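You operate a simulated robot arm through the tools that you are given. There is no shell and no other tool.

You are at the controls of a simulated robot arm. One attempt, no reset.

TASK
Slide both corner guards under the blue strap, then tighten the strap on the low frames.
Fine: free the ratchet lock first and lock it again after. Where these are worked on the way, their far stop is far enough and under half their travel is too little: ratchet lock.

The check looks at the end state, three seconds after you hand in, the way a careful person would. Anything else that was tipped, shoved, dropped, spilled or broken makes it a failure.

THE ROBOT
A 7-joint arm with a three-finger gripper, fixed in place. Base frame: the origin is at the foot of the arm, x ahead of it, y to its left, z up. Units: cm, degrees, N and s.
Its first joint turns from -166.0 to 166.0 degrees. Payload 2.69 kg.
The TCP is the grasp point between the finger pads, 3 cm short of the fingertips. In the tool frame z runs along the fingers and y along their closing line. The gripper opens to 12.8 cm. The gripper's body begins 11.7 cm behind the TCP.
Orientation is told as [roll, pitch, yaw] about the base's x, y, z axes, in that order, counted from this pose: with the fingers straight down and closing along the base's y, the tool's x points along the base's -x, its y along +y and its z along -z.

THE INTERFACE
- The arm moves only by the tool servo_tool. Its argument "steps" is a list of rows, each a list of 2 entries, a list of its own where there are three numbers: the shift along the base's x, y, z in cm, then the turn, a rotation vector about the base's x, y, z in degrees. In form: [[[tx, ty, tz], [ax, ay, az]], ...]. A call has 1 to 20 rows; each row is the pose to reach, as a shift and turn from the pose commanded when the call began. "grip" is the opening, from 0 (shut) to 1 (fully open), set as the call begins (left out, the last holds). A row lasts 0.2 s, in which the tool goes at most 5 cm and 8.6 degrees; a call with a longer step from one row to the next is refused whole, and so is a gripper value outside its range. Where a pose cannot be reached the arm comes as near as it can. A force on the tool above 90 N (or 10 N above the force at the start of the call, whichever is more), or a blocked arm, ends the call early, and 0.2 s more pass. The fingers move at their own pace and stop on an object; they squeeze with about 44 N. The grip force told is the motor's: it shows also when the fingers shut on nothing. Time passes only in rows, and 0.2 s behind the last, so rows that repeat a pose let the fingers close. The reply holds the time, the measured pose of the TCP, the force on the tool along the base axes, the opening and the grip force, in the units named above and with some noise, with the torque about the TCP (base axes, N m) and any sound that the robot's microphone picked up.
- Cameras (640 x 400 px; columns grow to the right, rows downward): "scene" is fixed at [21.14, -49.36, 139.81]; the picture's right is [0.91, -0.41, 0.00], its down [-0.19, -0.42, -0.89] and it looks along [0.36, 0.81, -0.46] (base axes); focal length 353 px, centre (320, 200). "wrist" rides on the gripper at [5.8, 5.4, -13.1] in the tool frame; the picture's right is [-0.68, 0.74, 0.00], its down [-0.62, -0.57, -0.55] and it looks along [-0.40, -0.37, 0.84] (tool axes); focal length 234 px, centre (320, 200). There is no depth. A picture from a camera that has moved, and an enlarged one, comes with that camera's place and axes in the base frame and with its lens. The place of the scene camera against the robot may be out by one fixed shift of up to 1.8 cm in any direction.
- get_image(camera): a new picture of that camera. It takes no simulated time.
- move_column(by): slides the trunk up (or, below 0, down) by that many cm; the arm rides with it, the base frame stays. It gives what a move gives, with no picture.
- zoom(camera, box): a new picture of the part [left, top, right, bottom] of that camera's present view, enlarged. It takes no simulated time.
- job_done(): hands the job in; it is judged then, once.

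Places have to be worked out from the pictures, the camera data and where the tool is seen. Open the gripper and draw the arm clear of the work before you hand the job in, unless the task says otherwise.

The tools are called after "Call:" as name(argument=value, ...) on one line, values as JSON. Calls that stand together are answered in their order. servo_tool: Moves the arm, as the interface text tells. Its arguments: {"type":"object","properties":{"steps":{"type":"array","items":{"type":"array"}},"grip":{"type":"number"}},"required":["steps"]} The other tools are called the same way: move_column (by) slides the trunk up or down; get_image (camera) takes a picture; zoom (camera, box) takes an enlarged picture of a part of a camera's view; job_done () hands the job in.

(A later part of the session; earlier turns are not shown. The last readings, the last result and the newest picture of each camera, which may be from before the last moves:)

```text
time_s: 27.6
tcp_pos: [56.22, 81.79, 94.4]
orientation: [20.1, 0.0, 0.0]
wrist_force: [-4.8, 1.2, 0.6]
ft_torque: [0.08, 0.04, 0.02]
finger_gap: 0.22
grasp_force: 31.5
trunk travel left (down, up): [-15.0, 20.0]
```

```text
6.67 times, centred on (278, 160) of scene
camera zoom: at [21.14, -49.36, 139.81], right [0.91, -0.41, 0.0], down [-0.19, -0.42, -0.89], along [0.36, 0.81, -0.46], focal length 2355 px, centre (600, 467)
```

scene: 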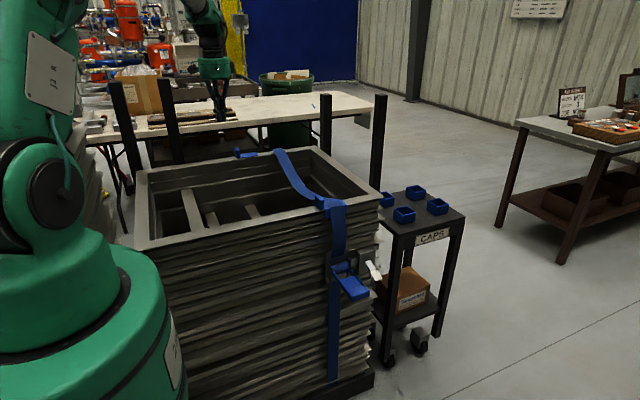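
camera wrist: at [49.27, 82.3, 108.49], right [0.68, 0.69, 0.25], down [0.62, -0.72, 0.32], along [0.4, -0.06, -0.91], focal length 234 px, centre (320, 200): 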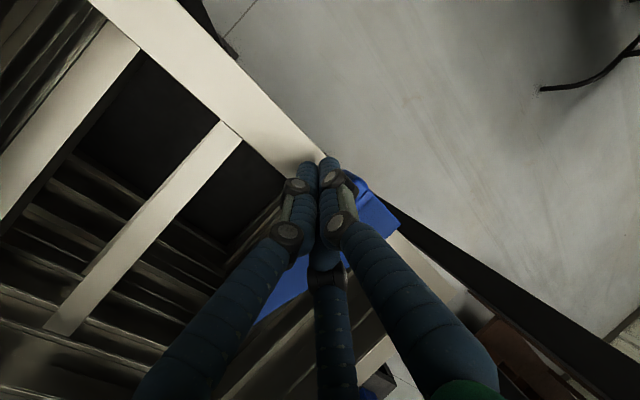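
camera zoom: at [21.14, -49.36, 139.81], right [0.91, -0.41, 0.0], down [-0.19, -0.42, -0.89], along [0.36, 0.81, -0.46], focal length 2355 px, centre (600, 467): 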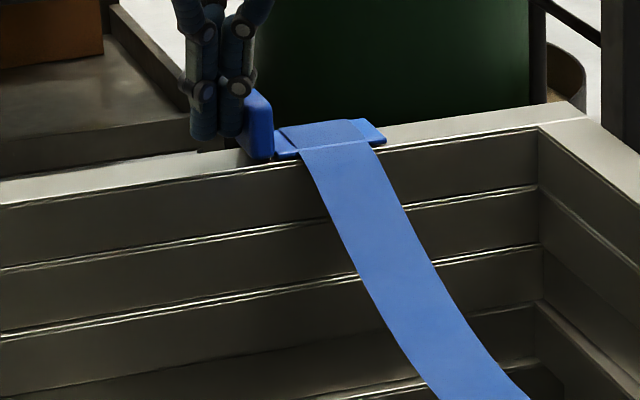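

Both guards are now under the strap (a slight 5 N resistance indicates the far one's stop). I'll retreat, straighten the tool, and travel high back over to the near side to inspect the ratchet.

Call:
servo_tool(steps=[[[-1, 0, 0], [0, 0, 0]], [[-2.5, 0, 0.5], [0, 0, 0]], [[-3, -0.5, 4.5], [0, 0, 0]], [[-3, -1, 9], [-5, 0, 0]], [[-3, -2, 13.5], [-10, 0, 0]], [[-3, -4, 18], [-15, 0, 0]], [[-3, -7, 21], [-20, 0, 0]], [[-2, -11.5, 21], [-20, 0, 0]], [[-1, -16, 21], [-20, 0, 0]], [[0, -20.5, 21], [-20, 0, 0]], [[1, -25, 21], [-20, 0, 0]], [[2, -29.5, 21], [-20, 0, 0]], [[3, -34, 21], [-20, 0, 0]], [[4, -38.5, 21], [-20, 0, 0]], [[5, -43, 21], [-20, 0, 0]], [[5, -47.5, 21], [-20, 0, 0]], [[5, -52, 21], [-20, 0, 0]], [[5, -56.5, 21], [-20, 0, 0]], [[5, -61, 21], [-20, 0, 0]], [[5, -65.5, 21], [-20, 0, 0]]])

Call:
get_image(camera="scene")

Call:
get_image(camera="wrist")

```text
time_s: 31.8
tcp_pos: [61.39, 16.12, 115.39]
orientation: [0.0, 0.0, -0.1]
wrist_force: [0.2, 0.6, 0.2]
ft_torque: [0.03, -0.04, -0.01]
finger_gap: 0.24
grasp_force: 31.3
trunk travel left (down, up): [-15.0, 20.0]
```

```text
taken
```

scene: 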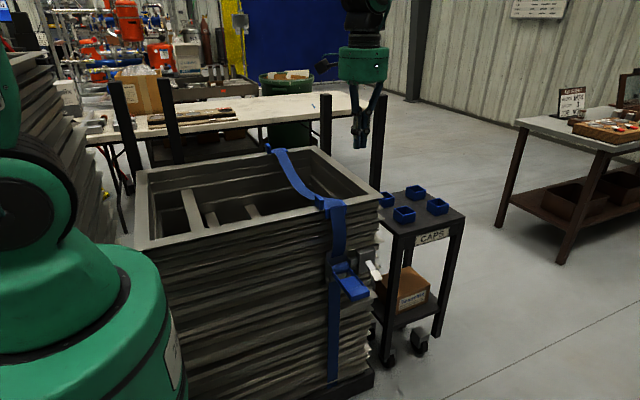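

```text
taken
camera wrist: at [55.53, 21.61, 128.45], right [0.68, 0.74, 0.0], down [0.62, -0.57, 0.55], along [0.4, -0.37, -0.84], focal length 234 px, centre (320, 200)
```

wrist: 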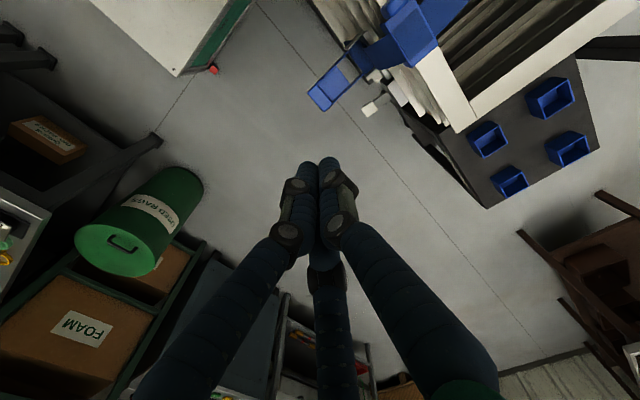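

Now zooming in on the ratchet, lock lever and the near guard from both cameras.

Call:
zoom(camera="wrist", box=[290, 0, 450, 130])

Call:
zoom(camera="scene", box=[315, 240, 395, 310])

Call:
zoom(camera="scene", box=[250, 130, 378, 210])

```text
3.08 times, centred on (370, 65) of wrist
camera zoom: at [55.53, 21.61, 128.45], right [0.68, 0.74, 0.0], down [0.62, -0.57, 0.55], along [0.4, -0.37, -0.84], focal length 720 px, centre (166, 615)
```

zoom: 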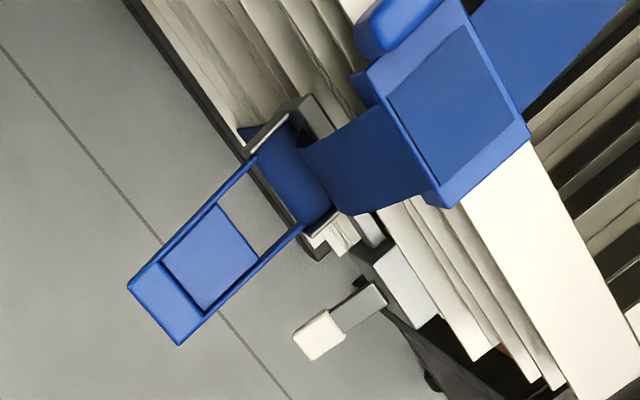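

```text
5.71 times, centred on (355, 275) of scene
camera zoom: at [21.14, -49.36, 139.81], right [0.91, -0.41, 0.0], down [-0.19, -0.42, -0.89], along [0.36, 0.81, -0.46], focal length 2019 px, centre (120, -229)
```

zoom: 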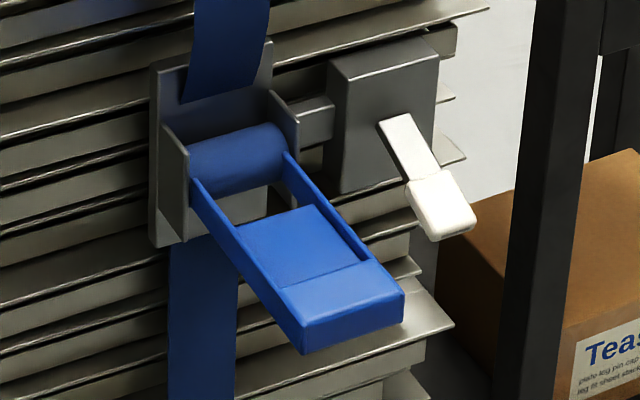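

```text
5.00 times, centred on (314, 170) of scene
camera zoom: at [21.14, -49.36, 139.81], right [0.91, -0.41, 0.0], down [-0.19, -0.42, -0.89], along [0.36, 0.81, -0.46], focal length 1766 px, centre (350, 350)
```

zoom: 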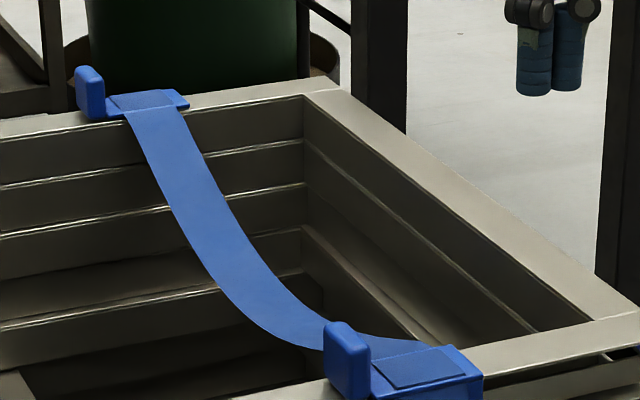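

Lock knob triangulates to about (73, 22, 68), with its lever sticking out of the gray box toward -y and slightly down. The handle end is at about x 59.7–65.5, y 13.5, z 69.5. I'll yaw the tool +90° so the wrist camera looks toward the stack's near face, and descend for a closer look.

Call:
servo_tool(steps=[[[0, -0.5, -1], [0, 0, 8]], [[0, -1, -2], [0, 0, 16]], [[0, -1.5, -4], [0, 0, 24]], [[0, -2, -6], [0, 0, 32]], [[0, -2.5, -8], [0, 0, 40]], [[0, -3, -10], [0, 0, 48]], [[0, -3.5, -12], [0, 0, 56]], [[0, -4, -14], [0, 0, 64]], [[0, -4.5, -16], [0, 0, 72]], [[0, -5, -18], [0, 0, 80]], [[0, -6, -20], [0, 0, 85]], [[0, -6, -22], [0, 0, 90]], [[0, -6, -22], [0, 0, 90]]])

Call:
get_image(camera="wrist")

Call:
get_image(camera="scene")

```text
time_s: 34.6
tcp_pos: [61.47, 10.0, 93.45]
orientation: [0.0, 0.0, 90.1]
wrist_force: [0.8, 1.0, -1.2]
ft_torque: [0.04, 0.01, -0.02]
finger_gap: 0.21
grasp_force: 30.9
trunk travel left (down, up): [-15.0, 20.0]
```

```text
taken
camera wrist: at [55.98, 4.3, 106.43], right [-0.74, 0.68, 0.0], down [0.56, 0.62, 0.55], along [0.37, 0.4, -0.84], focal length 234 px, centre (320, 200)
```

wrist: 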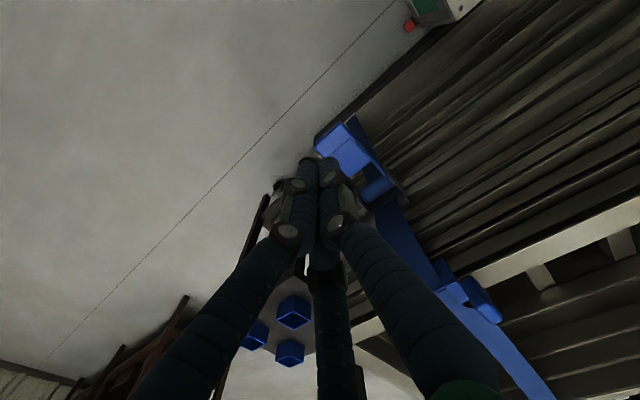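

```text
taken
```

scene: 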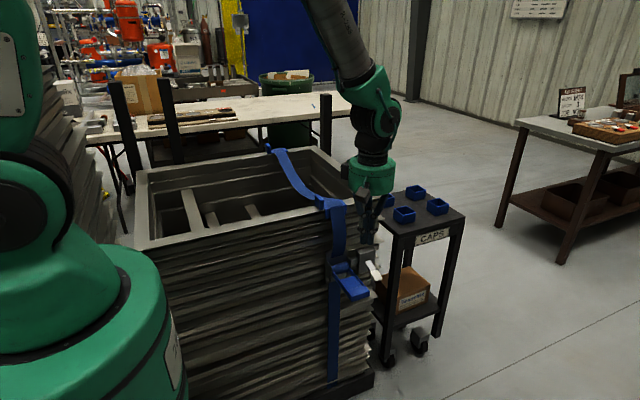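

The fingers block the view; I'll shift so the ratchet appears above the fingertips in the wrist image.

Call:
servo_tool(steps=[[[3, 3, 0], [0, 0, 0]], [[6, 6, -1], [0, 0, 0]], [[8.5, 9, -2], [0, 0, 0]], [[8.5, 9, -2], [0, 0, 0]]])

Call:
zoom(camera="wrist", box=[240, 20, 480, 180])

Call:
get_image(camera="wrist")

```text
time_s: 35.6
tcp_pos: [70.13, 19.43, 91.42]
orientation: [0.1, -0.1, 90.0]
wrist_force: [-0.3, 0.4, 0.1]
ft_torque: [-0.05, 0.03, 0.01]
finger_gap: 0.23
grasp_force: 31.3
trunk travel left (down, up): [-15.0, 20.0]
```

```text
2.50 times, centred on (360, 100) of wrist
camera zoom: at [64.74, 13.59, 104.45], right [-0.74, 0.68, 0.0], down [0.57, 0.62, 0.55], along [0.37, 0.4, -0.84], focal length 585 px, centre (220, 450)
```

zoom: 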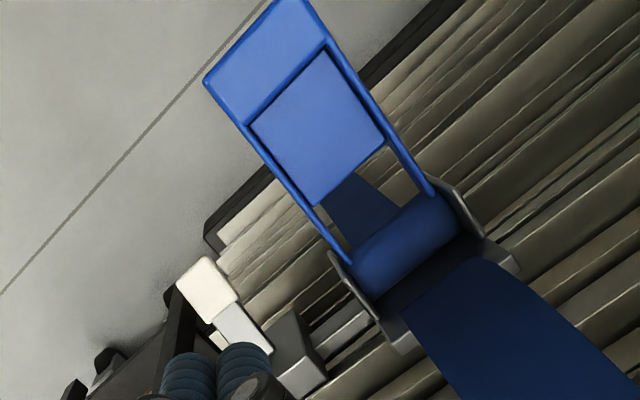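

```text
taken
camera wrist: at [64.74, 13.59, 104.45], right [-0.74, 0.68, 0.0], down [0.57, 0.62, 0.55], along [0.37, 0.4, -0.84], focal length 234 px, centre (320, 200)
```

wrist: 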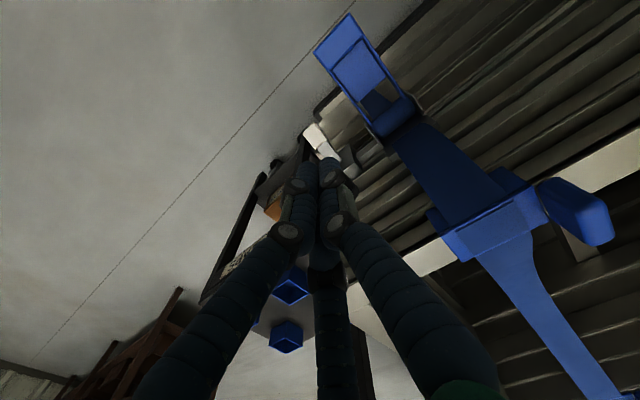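

The lever and handle both stick out toward -y, and both are roughly horizontal. Working them with the tool pointing horizontally (+y) lets me push up or down, so I'll back off to the -y side and return yaw to 0 first.

Call:
servo_tool(steps=[[[0, -2, 1], [0, 0, -8.2]], [[0, -4, 2], [0, 0, -16.4]], [[0, -6, 3], [0, 0, -24.6]], [[-1, -8, 4], [0, 0, -32.8]], [[-1, -10, 4], [0, 0, -41]], [[-2, -12, 4], [0, 0, -49.2]], [[-2, -14, 4], [0, 0, -57.4]], [[-3, -16, 4], [0, 0, -65.6]], [[-3, -18, 4], [0, 0, -73.8]], [[-4, -20, 4], [0, 0, -82]], [[-4, -22, 4], [0, 0, -90]], [[-4, -23, 4], [0, 0, -90]]])

```text
time_s: 38.2
tcp_pos: [65.83, -3.73, 95.33]
orientation: [0.1, 0.1, -0.1]
wrist_force: [0.0, -0.2, -0.7]
ft_torque: [0.01, -0.03, 0.05]
finger_gap: 0.23
grasp_force: 31.9
trunk travel left (down, up): [-15.0, 20.0]
```

Now I roll the tool +90° about x so the fingers point to +y, lowering slowly while well clear of the stack.

Call:
servo_tool(steps=[[[0, 0, 0], [8.2, 0, 0]], [[0, 0, -1], [16.4, 0, 0]], [[0, 0, -2], [24.6, 0, 0]], [[0, 0, -3], [32.8, 0, 0]], [[0, 0, -4], [41, 0, 0]], [[0, 0, -5], [49.2, 0, 0]], [[0, 0, -6], [57.4, 0, 0]], [[0, 0, -7], [65.6, 0, 0]], [[0, 0, -8], [73.8, 0, 0]], [[0, 0, -9], [82, 0, 0]], [[0, 0, -10], [90, 0, 0]], [[0, 0, -10], [90, 0, 0]]])

Call:
get_image(camera="wrist")

Call:
get_image(camera="scene")

```text
time_s: 40.8
tcp_pos: [65.88, -3.88, 85.32]
orientation: [90.2, 0.0, 0.0]
wrist_force: [0.6, -0.6, 0.5]
ft_torque: [0.02, 0.02, 0.02]
finger_gap: 0.21
grasp_force: 31.3
trunk travel left (down, up): [-15.0, 20.0]
```

```text
taken
camera wrist: at [59.98, -16.87, 90.7], right [0.68, 0.0, 0.74], down [0.62, -0.55, -0.57], along [0.4, 0.84, -0.37], focal length 234 px, centre (320, 200)
```

wrist: 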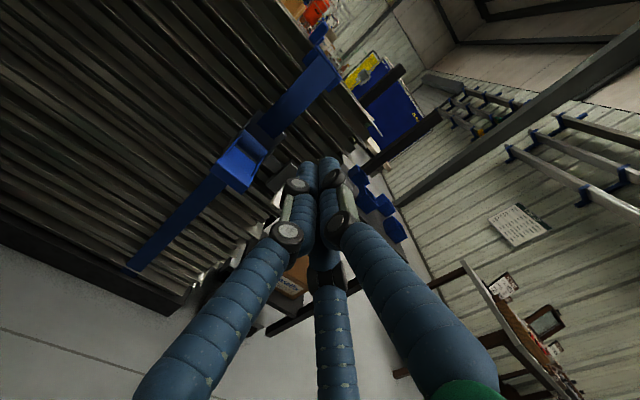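

```text
taken
```

scene: 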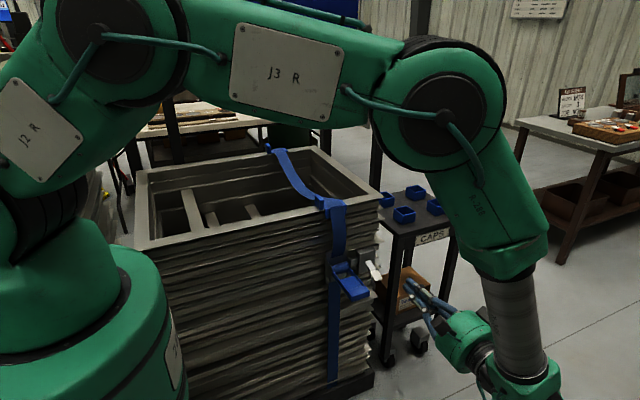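

The arm is in a fine posture. I'll move so the fingertips are in front of and slightly below the lock lever, giving an unobstructed close wrist view.

Call:
servo_tool(steps=[[[2, 0, -4], [0, 0, 0]], [[4, 0, -8], [0, 0, 0]], [[6, 1, -12], [0, 0, 0]], [[7.1, 3, -16], [0, 0, 0]], [[7.1, 5, -19], [0, 0, 0]], [[7.1, 7, -20], [0, 0, 0]], [[7.1, 7, -20], [0, 0, 0]]])

Call:
get_image(camera="wrist")

Call:
zoom(camera="scene", box=[310, 220, 470, 345])

```text
time_s: 42.4
tcp_pos: [72.94, 3.08, 65.2]
orientation: [89.9, -0.1, -0.1]
wrist_force: [-0.2, 0.5, 0.2]
ft_torque: [0.02, -0.01, 0.0]
finger_gap: 0.2
grasp_force: 31.6
trunk travel left (down, up): [-15.0, 20.0]
```

```text
taken
camera wrist: at [67.03, -9.99, 70.7], right [0.68, 0.0, 0.74], down [0.62, -0.55, -0.57], along [0.4, 0.84, -0.37], focal length 234 px, centre (320, 200)
```

wrist: 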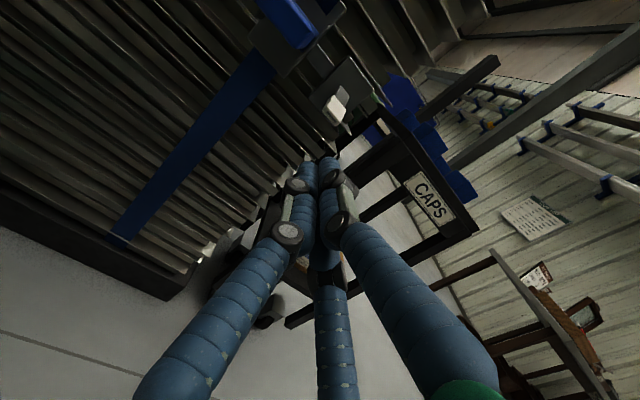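

```text
3.20 times, centred on (390, 282) of scene
camera zoom: at [21.14, -49.36, 139.81], right [0.91, -0.41, 0.0], down [-0.19, -0.42, -0.89], along [0.36, 0.81, -0.46], focal length 1130 px, centre (96, -64)
```

zoom: 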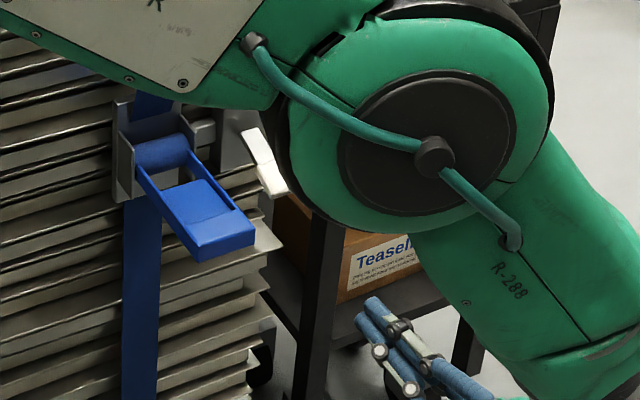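

Call:
zoom(camera="wrist", box=[230, 0, 430, 180])

Call:
zoom(camera="wrist", box=[290, 50, 400, 140])

```text
2.22 times, centred on (330, 90) of wrist
camera zoom: at [67.03, -9.99, 70.7], right [0.68, 0.0, 0.74], down [0.62, -0.55, -0.57], along [0.4, 0.84, -0.37], focal length 520 px, centre (298, 444)
```

zoom: 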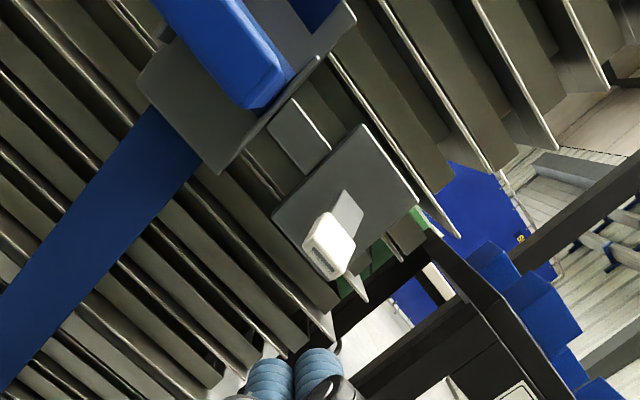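

```text
4.44 times, centred on (345, 95) of wrist
camera zoom: at [67.03, -9.99, 70.7], right [0.68, 0.0, 0.74], down [0.62, -0.55, -0.57], along [0.4, 0.84, -0.37], focal length 1041 px, centre (209, 667)
```

zoom: 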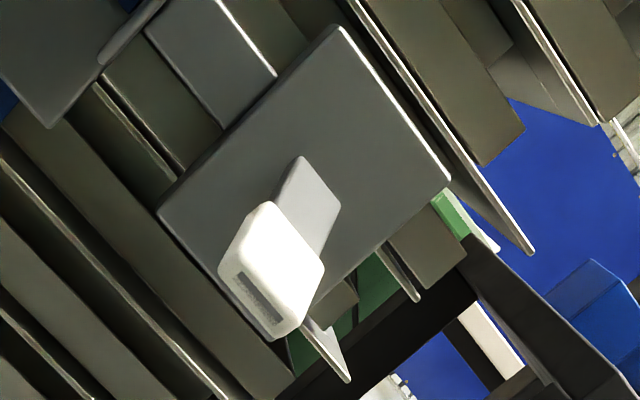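

The close-up shows the lock as a toggle hinged about x at the gray plate (root ≈ (73, 25.6, 69.9)), with its knob tilted ~28° down at ≈(73, 21, 67.4). I'll slip the closed fingers under the knob, staying well below it.

Call:
servo_tool(steps=[[[0.15, 1, -2], [0, 0, 0]], [[0.15, 3, -3.7], [0, 0, 0]], [[0.15, 6, -4.2], [0, 0, 0]], [[0.15, 9, -4.2], [0, 0, 0]], [[0.15, 12, -4.2], [0, 0, 0]], [[0.15, 14.5, -4.2], [0, 0, 0]], [[0.15, 16.2, -4.2], [0, 0, 0]], [[0.15, 16.2, -4.2], [0, 0, 0]]])

Call:
get_image(camera="wrist")

Call:
zoom(camera="scene", box=[310, 220, 470, 345])

```text
time_s: 44.2
tcp_pos: [73.13, 19.35, 61.19]
orientation: [90.1, 0.0, 0.1]
wrist_force: [0.3, -0.8, -0.3]
ft_torque: [0.0, 0.02, -0.01]
finger_gap: 0.24
grasp_force: 31.1
trunk travel left (down, up): [-15.0, 20.0]
```

```text
taken
camera wrist: at [67.16, 6.34, 66.53], right [0.68, 0.0, 0.74], down [0.62, -0.55, -0.57], along [0.4, 0.84, -0.37], focal length 234 px, centre (320, 200)
```

wrist: 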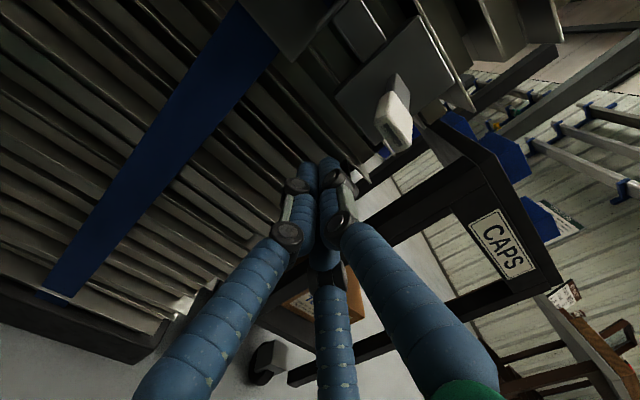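

```text
3.20 times, centred on (390, 282) of scene
camera zoom: at [21.14, -49.36, 139.81], right [0.91, -0.41, 0.0], down [-0.19, -0.42, -0.89], along [0.36, 0.81, -0.46], focal length 1130 px, centre (96, -64)
```

zoom: 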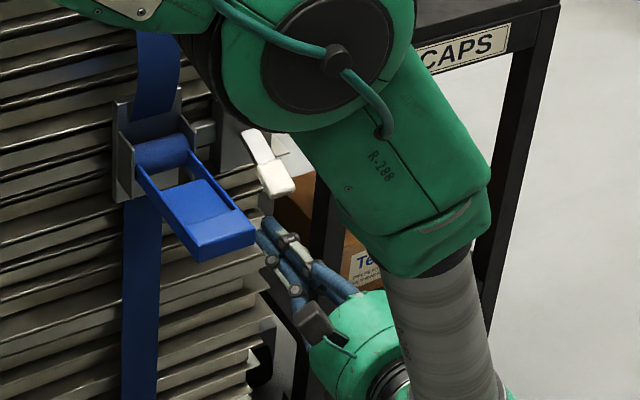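

The fingers are under the knob with about 3–4 cm of clearance. Rising slowly while watching the force and the lever.

Call:
servo_tool(steps=[[[0, 0, 0.5], [0, 0, 0]], [[0, 0, 1.0], [0, 0, 0]], [[0, 0, 1.5], [0, 0, 0]], [[0, 0, 2.0], [0, 0, 0]], [[0, 0, 2.5], [0, 0, 0]], [[0, 0, 3.0], [0, 0, 0]], [[0, 0, 3.5], [0, 0, 0]], [[0, 0, 4.0], [0, 0, 0]]])

Call:
zoom(camera="wrist", box=[260, 40, 500, 220])

```text
time_s: 46.0
tcp_pos: [72.96, 19.19, 65.26]
orientation: [90.0, 0.1, 0.0]
wrist_force: [-0.1, 0.1, -0.9]
ft_torque: [-0.02, 0.01, -0.02]
finger_gap: 0.22
grasp_force: 31.9
trunk travel left (down, up): [-15.0, 20.0]
```

```text
2.22 times, centred on (380, 130) of wrist
camera zoom: at [67.18, 6.34, 70.56], right [0.68, 0.0, 0.74], down [0.62, -0.55, -0.57], along [0.4, 0.84, -0.37], focal length 520 px, centre (187, 356)
```

zoom: 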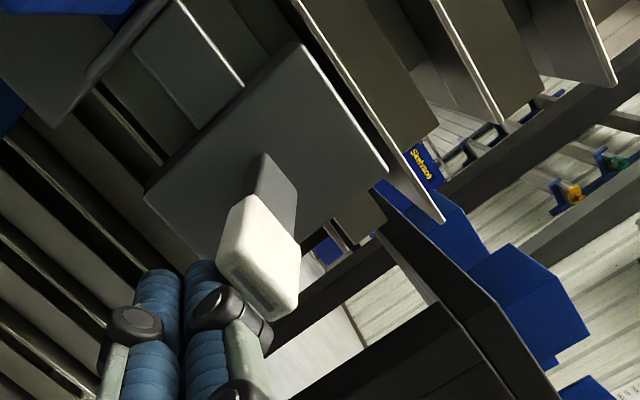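

No contact yet. Continuing up in small steps.

Call:
servo_tool(steps=[[[0, 0, 0.3], [0, 0, 0]], [[0, 0, 0.6], [0, 0, 0]], [[0, 0, 0.9], [0, 0, 0]], [[0, 0, 1.2], [0, 0, 0]], [[0, 0, 1.5], [0, 0, 0]]])

Call:
zoom(camera="wrist", box=[260, 40, 500, 220])

```text
time_s: 47.2
tcp_pos: [73.07, 19.39, 66.75]
orientation: [90.0, -0.1, 0.0]
wrist_force: [-1.1, 0.0, -0.7]
ft_torque: [-0.01, -0.02, 0.01]
finger_gap: 0.2
grasp_force: 31.7
trunk travel left (down, up): [-15.0, 20.0]
```

```text
2.22 times, centred on (380, 130) of wrist
camera zoom: at [67.23, 6.38, 72.05], right [0.68, 0.0, 0.74], down [0.62, -0.55, -0.57], along [0.4, 0.84, -0.37], focal length 520 px, centre (187, 356)
```

zoom: 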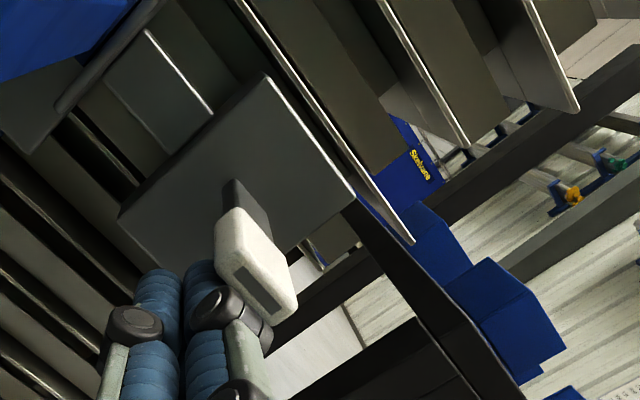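

The lever is rotating up with the finger at very low force (knob now ≈ z 69.4). Continuing upward toward its far stop.

Call:
servo_tool(steps=[[[0, 0, 0.4], [0, 0, 0]], [[0, 0, 0.8], [0, 0, 0]], [[0, 0, 1.2], [0, 0, 0]], [[0, 0, 1.6], [0, 0, 0]], [[0, 0, 2.0], [0, 0, 0]]])

Call:
zoom(camera="wrist", box=[220, 40, 460, 220])

```text
time_s: 48.4
tcp_pos: [73.02, 19.45, 68.62]
orientation: [90.0, -0.1, 0.1]
wrist_force: [-0.2, 0.0, -1.1]
ft_torque: [0.05, 0.01, -0.01]
finger_gap: 0.22
grasp_force: 31.4
trunk travel left (down, up): [-15.0, 20.0]
```

```text
2.22 times, centred on (340, 130) of wrist
camera zoom: at [67.19, 6.31, 74.03], right [0.68, 0.0, 0.74], down [0.62, -0.55, -0.57], along [0.4, 0.84, -0.37], focal length 520 px, centre (276, 356)
```

zoom: 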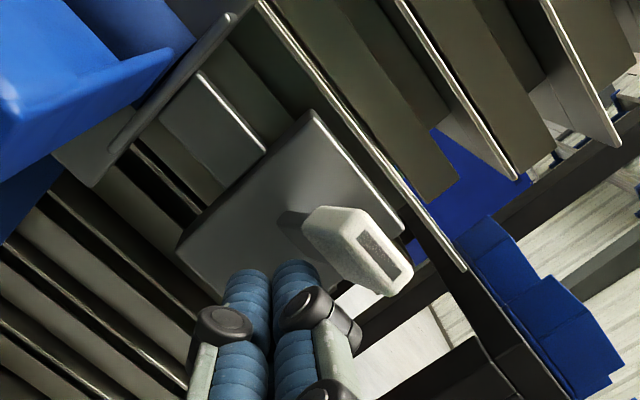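

The lever is now above horizontal (knob ≈ z 72). Continuing to find its far stop.

Call:
servo_tool(steps=[[[0, 0, 0.3], [0, 0, 0]], [[0, 0, 0.6], [0, 0, 0]], [[0, 0, 0.9], [0, 0, 0]], [[0, 0, 1.2], [0, 0, 0]], [[0, 0, 1.5], [0, 0, 0]]])

Call:
zoom(camera="wrist", box=[220, 40, 460, 220])

```text
time_s: 49.6
tcp_pos: [72.95, 19.4, 69.49]
orientation: [89.6, 0.5, -0.1]
wrist_force: [10.7, -13.3, -72.7]
ft_torque: [-1.77, 0.0, -0.64]
finger_gap: 0.19
grasp_force: 31.0
trunk travel left (down, up): [-15.0, 20.0]
```

```text
2.22 times, centred on (340, 130) of wrist
camera zoom: at [67.17, 6.36, 74.9], right [0.68, 0.0, 0.73], down [0.61, -0.55, -0.57], along [0.4, 0.83, -0.38], focal length 520 px, centre (276, 356)
```

zoom: 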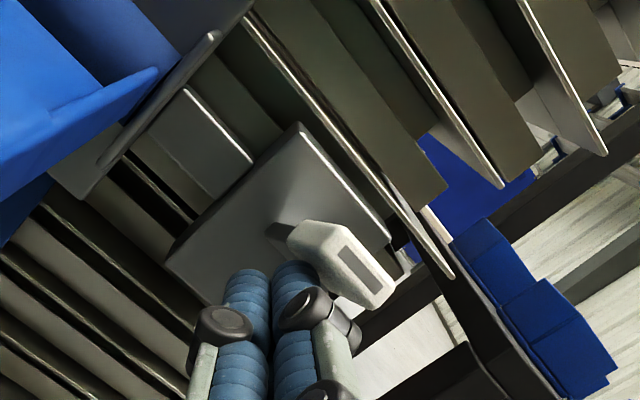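

Force jumped to ~73 N, so the lever is at its far stop (up = freed). Backing the finger off downward right away and checking that the lever stays up.

Call:
servo_tool(steps=[[[0, 0, -0.8], [0, 0, 0]], [[0, 0, -1.6], [0, 0, 0]], [[0, 0, -2.6], [0, 0, 0]], [[0, 0, -3.6], [0, 0, 0]], [[0, 0, -3.6], [0, 0, 0]]])

Call:
zoom(camera="wrist", box=[220, 40, 460, 220])

Call:
zoom(camera="scene", box=[310, 220, 470, 345])

```text
time_s: 50.8
tcp_pos: [73.09, 19.43, 66.61]
orientation: [90.0, 0.0, 0.0]
wrist_force: [0.5, -0.3, 0.7]
ft_torque: [0.04, 0.03, 0.02]
finger_gap: 0.22
grasp_force: 31.6
trunk travel left (down, up): [-15.0, 20.0]
```

```text
2.22 times, centred on (340, 130) of wrist
camera zoom: at [67.24, 6.35, 72.02], right [0.68, 0.0, 0.74], down [0.62, -0.55, -0.57], along [0.4, 0.84, -0.37], focal length 520 px, centre (276, 356)
```

zoom: 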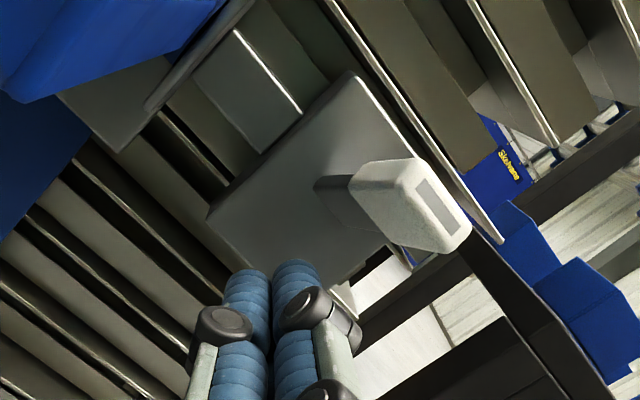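

```text
3.20 times, centred on (390, 282) of scene
camera zoom: at [21.14, -49.36, 139.81], right [0.91, -0.41, 0.0], down [-0.19, -0.42, -0.89], along [0.36, 0.81, -0.46], focal length 1130 px, centre (96, -64)
```

zoom: 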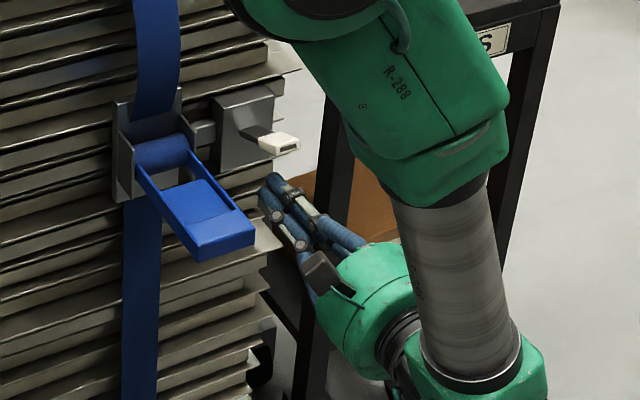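

The lever stays up at its far stop, so the lock is freed. Next I move the closed fingers out and over to just below the outer end of the ratchet handle (x≈62.6).

Call:
servo_tool(steps=[[[0, -4, -0.5], [0, 0, 0]], [[0, -8, -1], [0, 0, 0]], [[0, -12, -1.5], [0, 0, 0]], [[-2, -15, -2.5], [0, 0, 0]], [[-6, -15.5, -3], [0, 0, 0]], [[-10.5, -15.5, -3], [0, 0, 0]], [[-10.5, -15.5, -3], [0, 0, 0]]])

Call:
get_image(camera="wrist")

Call:
zoom(camera="scene", box=[310, 220, 470, 345])

```text
time_s: 52.4
tcp_pos: [62.74, 3.96, 63.5]
orientation: [90.0, 0.0, 0.0]
wrist_force: [0.7, 0.1, -0.3]
ft_torque: [-0.01, 0.01, -0.04]
finger_gap: 0.21
grasp_force: 31.2
trunk travel left (down, up): [-15.0, 20.0]
```

```text
taken
camera wrist: at [56.85, -9.01, 68.78], right [0.68, 0.0, 0.74], down [0.62, -0.55, -0.57], along [0.4, 0.84, -0.37], focal length 234 px, centre (320, 200)
```

wrist: 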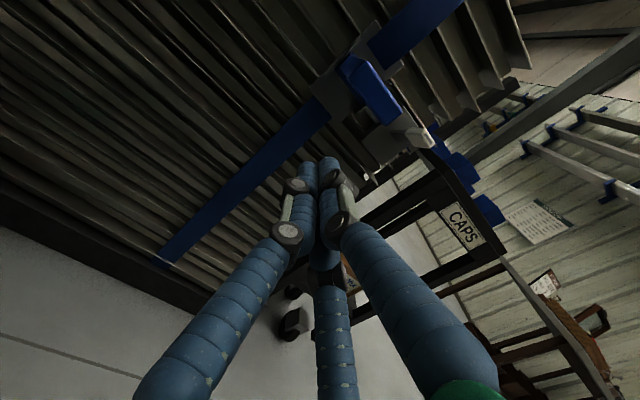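

```text
3.20 times, centred on (390, 282) of scene
camera zoom: at [21.14, -49.36, 139.81], right [0.91, -0.41, 0.0], down [-0.19, -0.42, -0.89], along [0.36, 0.81, -0.46], focal length 1130 px, centre (96, -64)
```

zoom: 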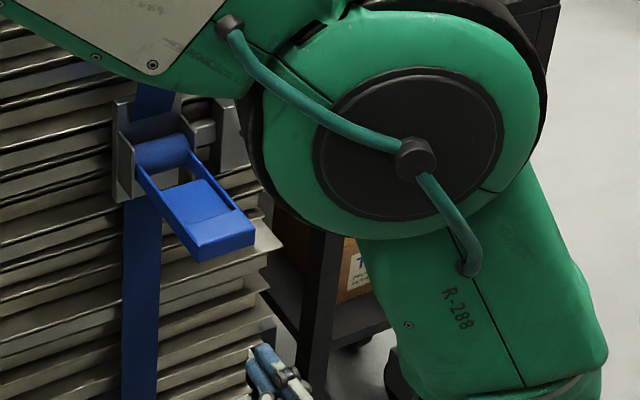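

Call:
zoom(camera="wrist", box=[290, 20, 450, 180])

```text
2.50 times, centred on (370, 100) of wrist
camera zoom: at [56.85, -9.01, 68.78], right [0.68, 0.0, 0.74], down [0.62, -0.55, -0.57], along [0.4, 0.84, -0.37], focal length 585 px, centre (195, 450)
```

zoom: 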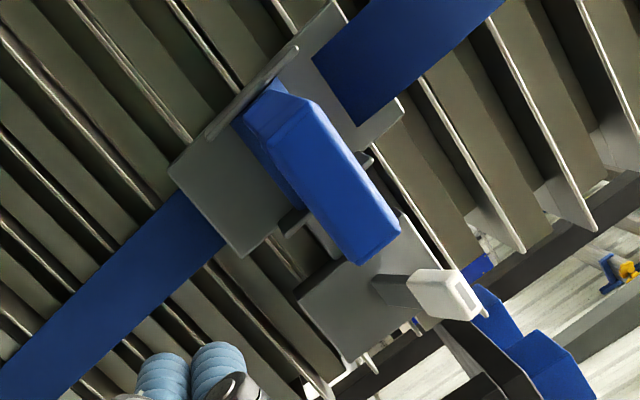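

The handle's end face spans x 60–65.5 and z 69.2–71 at y≈13.3. I'll move the fingers beneath it to TCP (62.7, 14, 66.3), then rise carefully.

Call:
servo_tool(steps=[[[0, 3.5, 0.5], [0, 0, 0]], [[0, 7, 1.0], [0, 0, 0]], [[0, 10, 2.0], [0, 0, 0]], [[0, 10, 2.8], [0, 0, 0]], [[0, 10, 3.4], [0, 0, 0]], [[0, 10, 3.8], [0, 0, 0]]])

Call:
get_image(camera="wrist")

```text
time_s: 53.8
tcp_pos: [62.69, 13.74, 67.1]
orientation: [89.8, 0.2, -0.1]
wrist_force: [8.5, -4.4, -42.5]
ft_torque: [0.28, 0.18, 0.01]
finger_gap: 0.2
grasp_force: 31.1
trunk travel left (down, up): [-15.0, 20.0]
```

```text
taken
camera wrist: at [56.82, 0.81, 72.49], right [0.68, 0.0, 0.73], down [0.61, -0.55, -0.57], along [0.4, 0.83, -0.38], focal length 234 px, centre (320, 200)
```

wrist: 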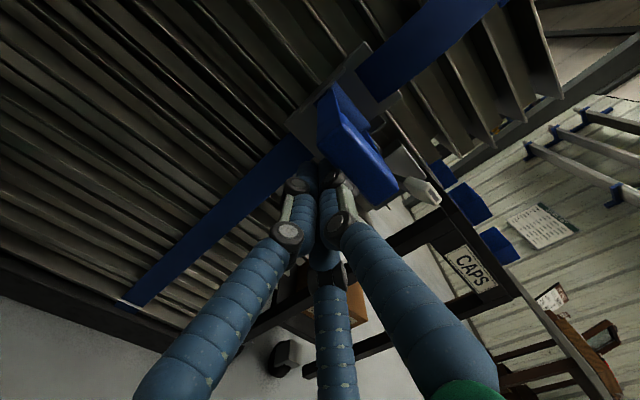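

Upward push met ~42 N with essentially no motion, so up seems to be blocked. Backing off and checking the handle's position.

Call:
servo_tool(steps=[[[0, 0, -0.6], [0, 0, 0]], [[0, 0, -1.5], [0, 0, 0]], [[0, -4, -2.5], [0, 0, 0]], [[0, -9, -3.5], [0, 0, 0]], [[0, -9.8, -3.8], [0, 0, 0]], [[0, -9.8, -3.8], [0, 0, 0]]])

Call:
zoom(camera="wrist", box=[290, 20, 450, 180])

Call:
zoom(camera="scene", box=[310, 220, 470, 345])

```text
refused: row 4 steps farther than a row can; nothing moved
```

```text
2.50 times, centred on (370, 100) of wrist
camera zoom: at [56.82, 0.81, 72.49], right [0.68, 0.0, 0.73], down [0.61, -0.55, -0.57], along [0.4, 0.83, -0.38], focal length 585 px, centre (195, 450)
```

zoom: 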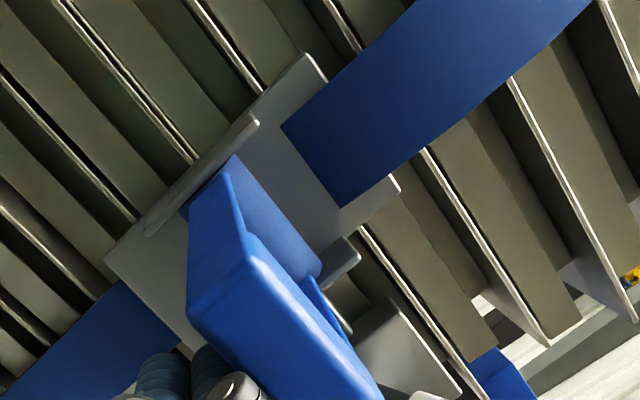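

```text
3.20 times, centred on (390, 282) of scene
camera zoom: at [21.14, -49.36, 139.81], right [0.91, -0.41, 0.0], down [-0.19, -0.42, -0.89], along [0.36, 0.81, -0.46], focal length 1130 px, centre (96, -64)
```

zoom: 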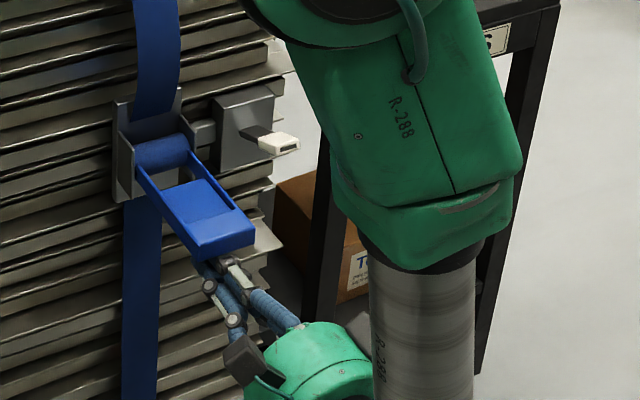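

The back-off was refused for one oversized step; the handle still looks where it was. I'll repeat the retreat with smaller steps.

Call:
servo_tool(steps=[[[0, 0, -0.6], [0, 0, 0]], [[0, 0, -1.5], [0, 0, 0]], [[0, -3, -2.5], [0, 0, 0]], [[0, -6.5, -3.2], [0, 0, 0]], [[0, -9.8, -3.8], [0, 0, 0]], [[0, -9.8, -3.8], [0, 0, 0]]])

Call:
zoom(camera="wrist", box=[290, 20, 450, 180])

Call:
zoom(camera="scene", box=[230, 130, 390, 310])

```text
time_s: 55.2
tcp_pos: [62.52, 3.9, 63.61]
orientation: [90.0, 0.0, 0.0]
wrist_force: [-1.1, -0.2, -0.1]
ft_torque: [0.01, -0.01, 0.0]
finger_gap: 0.17
grasp_force: 31.4
trunk travel left (down, up): [-15.0, 20.0]
```

```text
2.50 times, centred on (370, 100) of wrist
camera zoom: at [56.71, -9.11, 68.89], right [0.68, 0.0, 0.74], down [0.62, -0.55, -0.57], along [0.4, 0.84, -0.37], focal length 585 px, centre (195, 450)
```

zoom: 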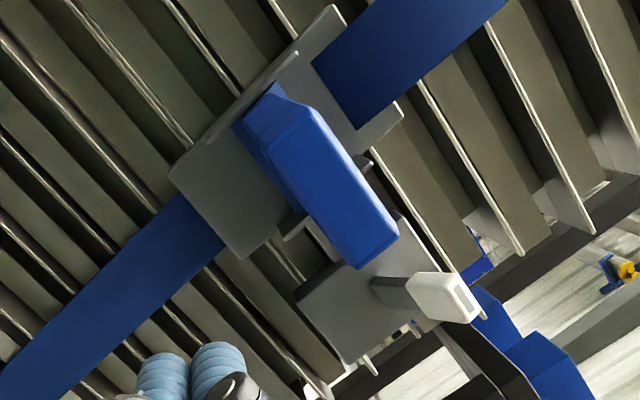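

```text
2.22 times, centred on (310, 220) of scene
camera zoom: at [21.14, -49.36, 139.81], right [0.91, -0.41, 0.0], down [-0.19, -0.42, -0.89], along [0.36, 0.81, -0.46], focal length 785 px, centre (342, 156)
```

zoom: 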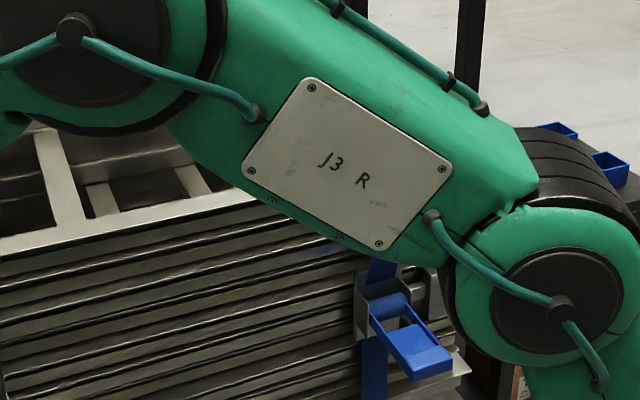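

The handle is unmoved and its upward direction is blocked, so it must swing downward. I'll raise the fingers in front of it, go over the top of the handle, and prepare to press down.

Call:
servo_tool(steps=[[[0.1, -0.5, 4], [0, 0, 0]], [[0.1, -0.5, 8], [0, 0, 0]], [[0.1, 0, 12], [0, 0, 0]], [[0.1, 3, 12.5], [0, 0, 0]], [[0.1, 6.5, 12.5], [0, 0, 0]], [[0.1, 10, 12.5], [0, 0, 0]], [[0.1, 10, 11.5], [0, 0, 0]], [[0.1, 10, 11.5], [0, 0, 0]]])

Call:
get_image(camera="wrist")

Call:
zoom(camera="scene", box=[310, 220, 470, 345])

```text
time_s: 57.0
tcp_pos: [62.58, 14.14, 75.09]
orientation: [90.0, 0.0, 0.0]
wrist_force: [-0.7, 0.2, 0.3]
ft_torque: [-0.01, 0.0, -0.05]
finger_gap: 0.2
grasp_force: 31.5
trunk travel left (down, up): [-15.0, 20.0]
```

```text
taken
camera wrist: at [56.71, 1.17, 80.43], right [0.68, 0.0, 0.74], down [0.62, -0.55, -0.57], along [0.4, 0.84, -0.37], focal length 234 px, centre (320, 200)
```

wrist: 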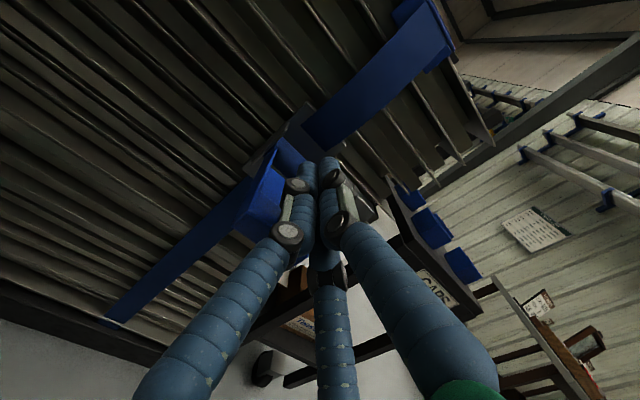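

```text
3.20 times, centred on (390, 282) of scene
camera zoom: at [21.14, -49.36, 139.81], right [0.91, -0.41, 0.0], down [-0.19, -0.42, -0.89], along [0.36, 0.81, -0.46], focal length 1130 px, centre (96, -64)
```

zoom: 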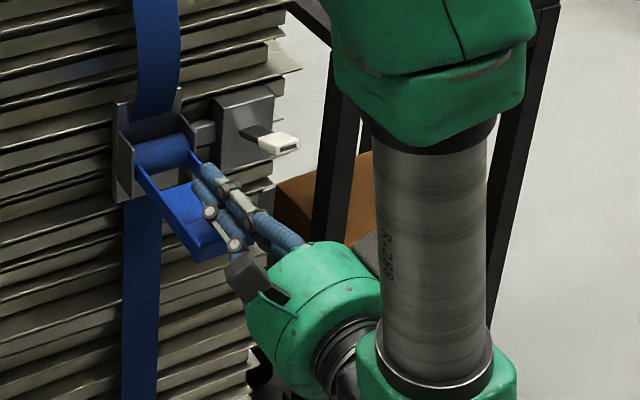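

The fingers are over the handle. Lowering in small steps to feel the contact.

Call:
servo_tool(steps=[[[0, 0, -0.6], [0, 0, 0]], [[0, 0, -1.2], [0, 0, 0]], [[0, 0, -1.7], [0, 0, 0]], [[0, 0, -2.1], [0, 0, 0]], [[0, 0, -2.4], [0, 0, 0]]])

```text
time_s: 58.2
tcp_pos: [62.72, 14.02, 72.74]
orientation: [90.0, -0.1, -0.1]
wrist_force: [0.6, 0.9, 0.2]
ft_torque: [0.02, 0.0, 0.0]
finger_gap: 0.2
grasp_force: 31.3
trunk travel left (down, up): [-15.0, 20.0]
```

No contact yet at z=72.7; continuing down in finer steps.

Call:
servo_tool(steps=[[[0, 0, -0.2], [0, 0, 0]], [[0, 0, -0.4], [0, 0, 0]], [[0, 0, -0.6], [0, 0, 0]]])

```text
time_s: 59.0
tcp_pos: [62.67, 14.18, 72.05]
orientation: [90.0, -0.1, 0.0]
wrist_force: [-1.6, -1.0, 1.4]
ft_torque: [0.01, 0.01, 0.01]
finger_gap: 0.21
grasp_force: 31.3
trunk travel left (down, up): [-15.0, 20.0]
```

Possibly just touching (1.4 N). A little further down.

Call:
servo_tool(steps=[[[0, 0, -0.2], [0, 0, 0]], [[0, 0, -0.4], [0, 0, 0]], [[0, 0, -0.6], [0, 0, 0]]])

Call:
zoom(camera="scene", box=[310, 220, 470, 345])

Call:
zoom(camera="wrist", box=[200, 40, 440, 220])

```text
time_s: 59.8
tcp_pos: [62.71, 14.14, 71.46]
orientation: [90.1, 0.0, 0.1]
wrist_force: [1.1, -0.8, 2.2]
ft_torque: [0.04, 0.01, -0.02]
finger_gap: 0.23
grasp_force: 31.3
trunk travel left (down, up): [-15.0, 20.0]
```

```text
3.20 times, centred on (390, 282) of scene
camera zoom: at [21.14, -49.36, 139.81], right [0.91, -0.41, 0.0], down [-0.19, -0.42, -0.89], along [0.36, 0.81, -0.46], focal length 1130 px, centre (96, -64)
```

zoom: 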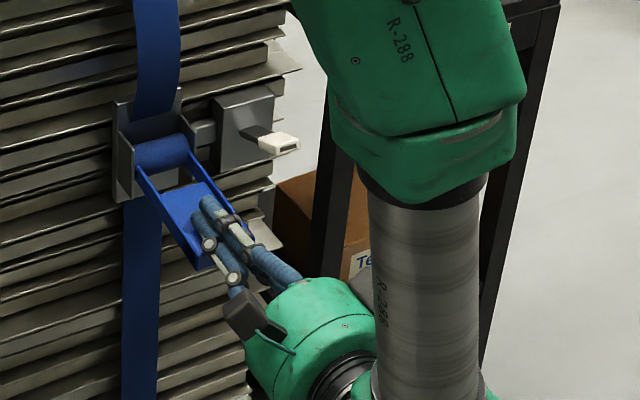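

```text
2.22 times, centred on (320, 130) of wrist
camera zoom: at [56.74, 1.06, 76.9], right [0.68, 0.0, 0.74], down [0.62, -0.55, -0.57], along [0.4, 0.84, -0.37], focal length 520 px, centre (320, 356)
```

zoom: 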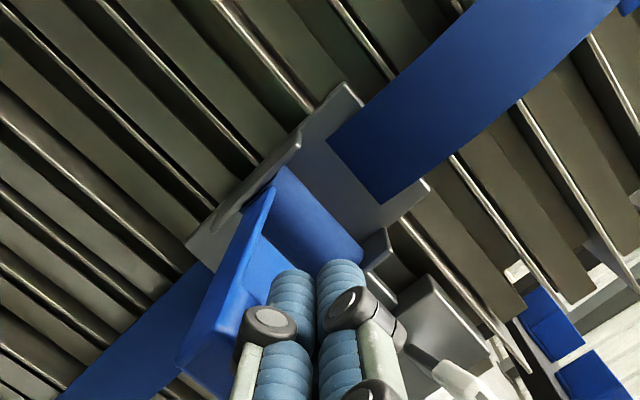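

The handle is swinging down under only ~2 N. I'll follow its arc downward in small steps.

Call:
servo_tool(steps=[[[0, 0.05, -0.5], [0, 0, 0]], [[0, 0.1, -0.9], [0, 0, 0]], [[0, 0.2, -1.3], [0, 0, 0]], [[0, 0.35, -1.8], [0, 0, 0]], [[0, 0.55, -2.3], [0, 0, 0]], [[0, 0.7, -2.7], [0, 0, 0]]])

Call:
zoom(camera="scene", box=[230, 130, 430, 320])

Call:
get_image(camera="wrist")

```text
time_s: 61.2
tcp_pos: [62.73, 14.8, 68.81]
orientation: [90.0, 0.0, 0.0]
wrist_force: [0.6, 0.1, 3.5]
ft_torque: [0.06, -0.03, 0.0]
finger_gap: 0.22
grasp_force: 31.9
trunk travel left (down, up): [-15.0, 20.0]
```

```text
2.11 times, centred on (330, 225) of scene
camera zoom: at [21.14, -49.36, 139.81], right [0.91, -0.41, 0.0], down [-0.19, -0.42, -0.89], along [0.36, 0.81, -0.46], focal length 744 px, centre (299, 147)
```

zoom: 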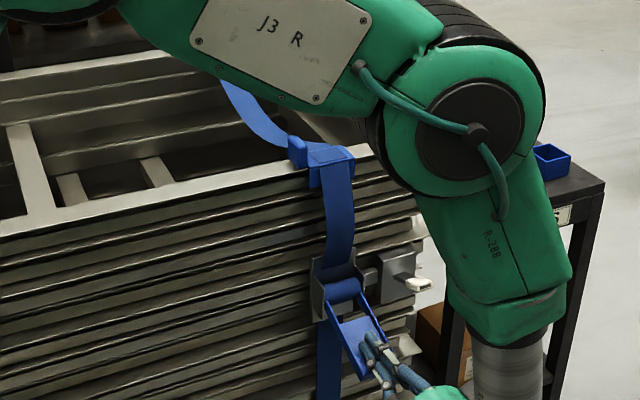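

```text
taken
camera wrist: at [56.83, 1.71, 74.13], right [0.68, 0.0, 0.74], down [0.62, -0.55, -0.57], along [0.4, 0.84, -0.37], focal length 234 px, centre (320, 200)
```

wrist: 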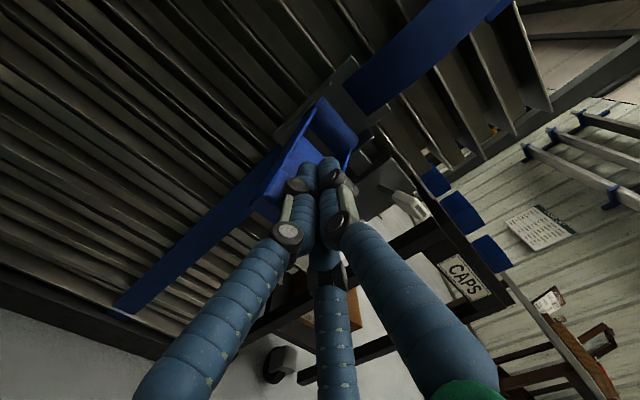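

Working well (3.5 N). Continuing the arc to about 60° down.

Call:
servo_tool(steps=[[[0, 0.35, -0.6], [0, 0, 0]], [[0, 0.75, -1.3], [0, 0, 0]], [[0, 1.25, -1.9], [0, 0, 0]], [[0, 1.75, -2.5], [0, 0, 0]], [[0, 2.35, -3.0], [0, 0, 0]], [[0, 2.95, -3.55], [0, 0, 0]]])

Call:
zoom(camera="scene", box=[230, 130, 430, 320])

Call:
get_image(camera="wrist")

```text
time_s: 62.6
tcp_pos: [62.74, 17.59, 65.34]
orientation: [90.1, 0.0, 0.1]
wrist_force: [-4.4, -9.3, 21.9]
ft_torque: [0.0, 0.06, 0.01]
finger_gap: 0.2
grasp_force: 31.2
trunk travel left (down, up): [-15.0, 20.0]
```

```text
2.11 times, centred on (330, 225) of scene
camera zoom: at [21.14, -49.36, 139.81], right [0.91, -0.41, 0.0], down [-0.19, -0.42, -0.89], along [0.36, 0.81, -0.46], focal length 744 px, centre (299, 147)
```

zoom: 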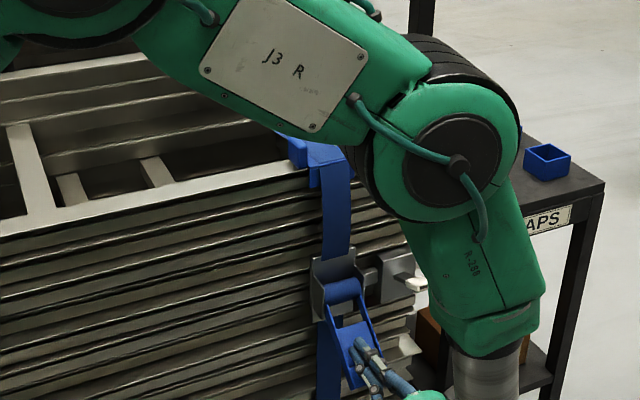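

```text
taken
camera wrist: at [56.86, 4.58, 70.66], right [0.67, 0.0, 0.74], down [0.62, -0.55, -0.57], along [0.4, 0.84, -0.37], focal length 234 px, centre (320, 200)
```

wrist: 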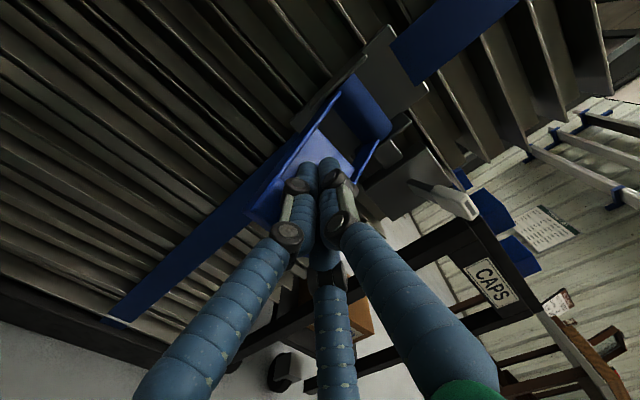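

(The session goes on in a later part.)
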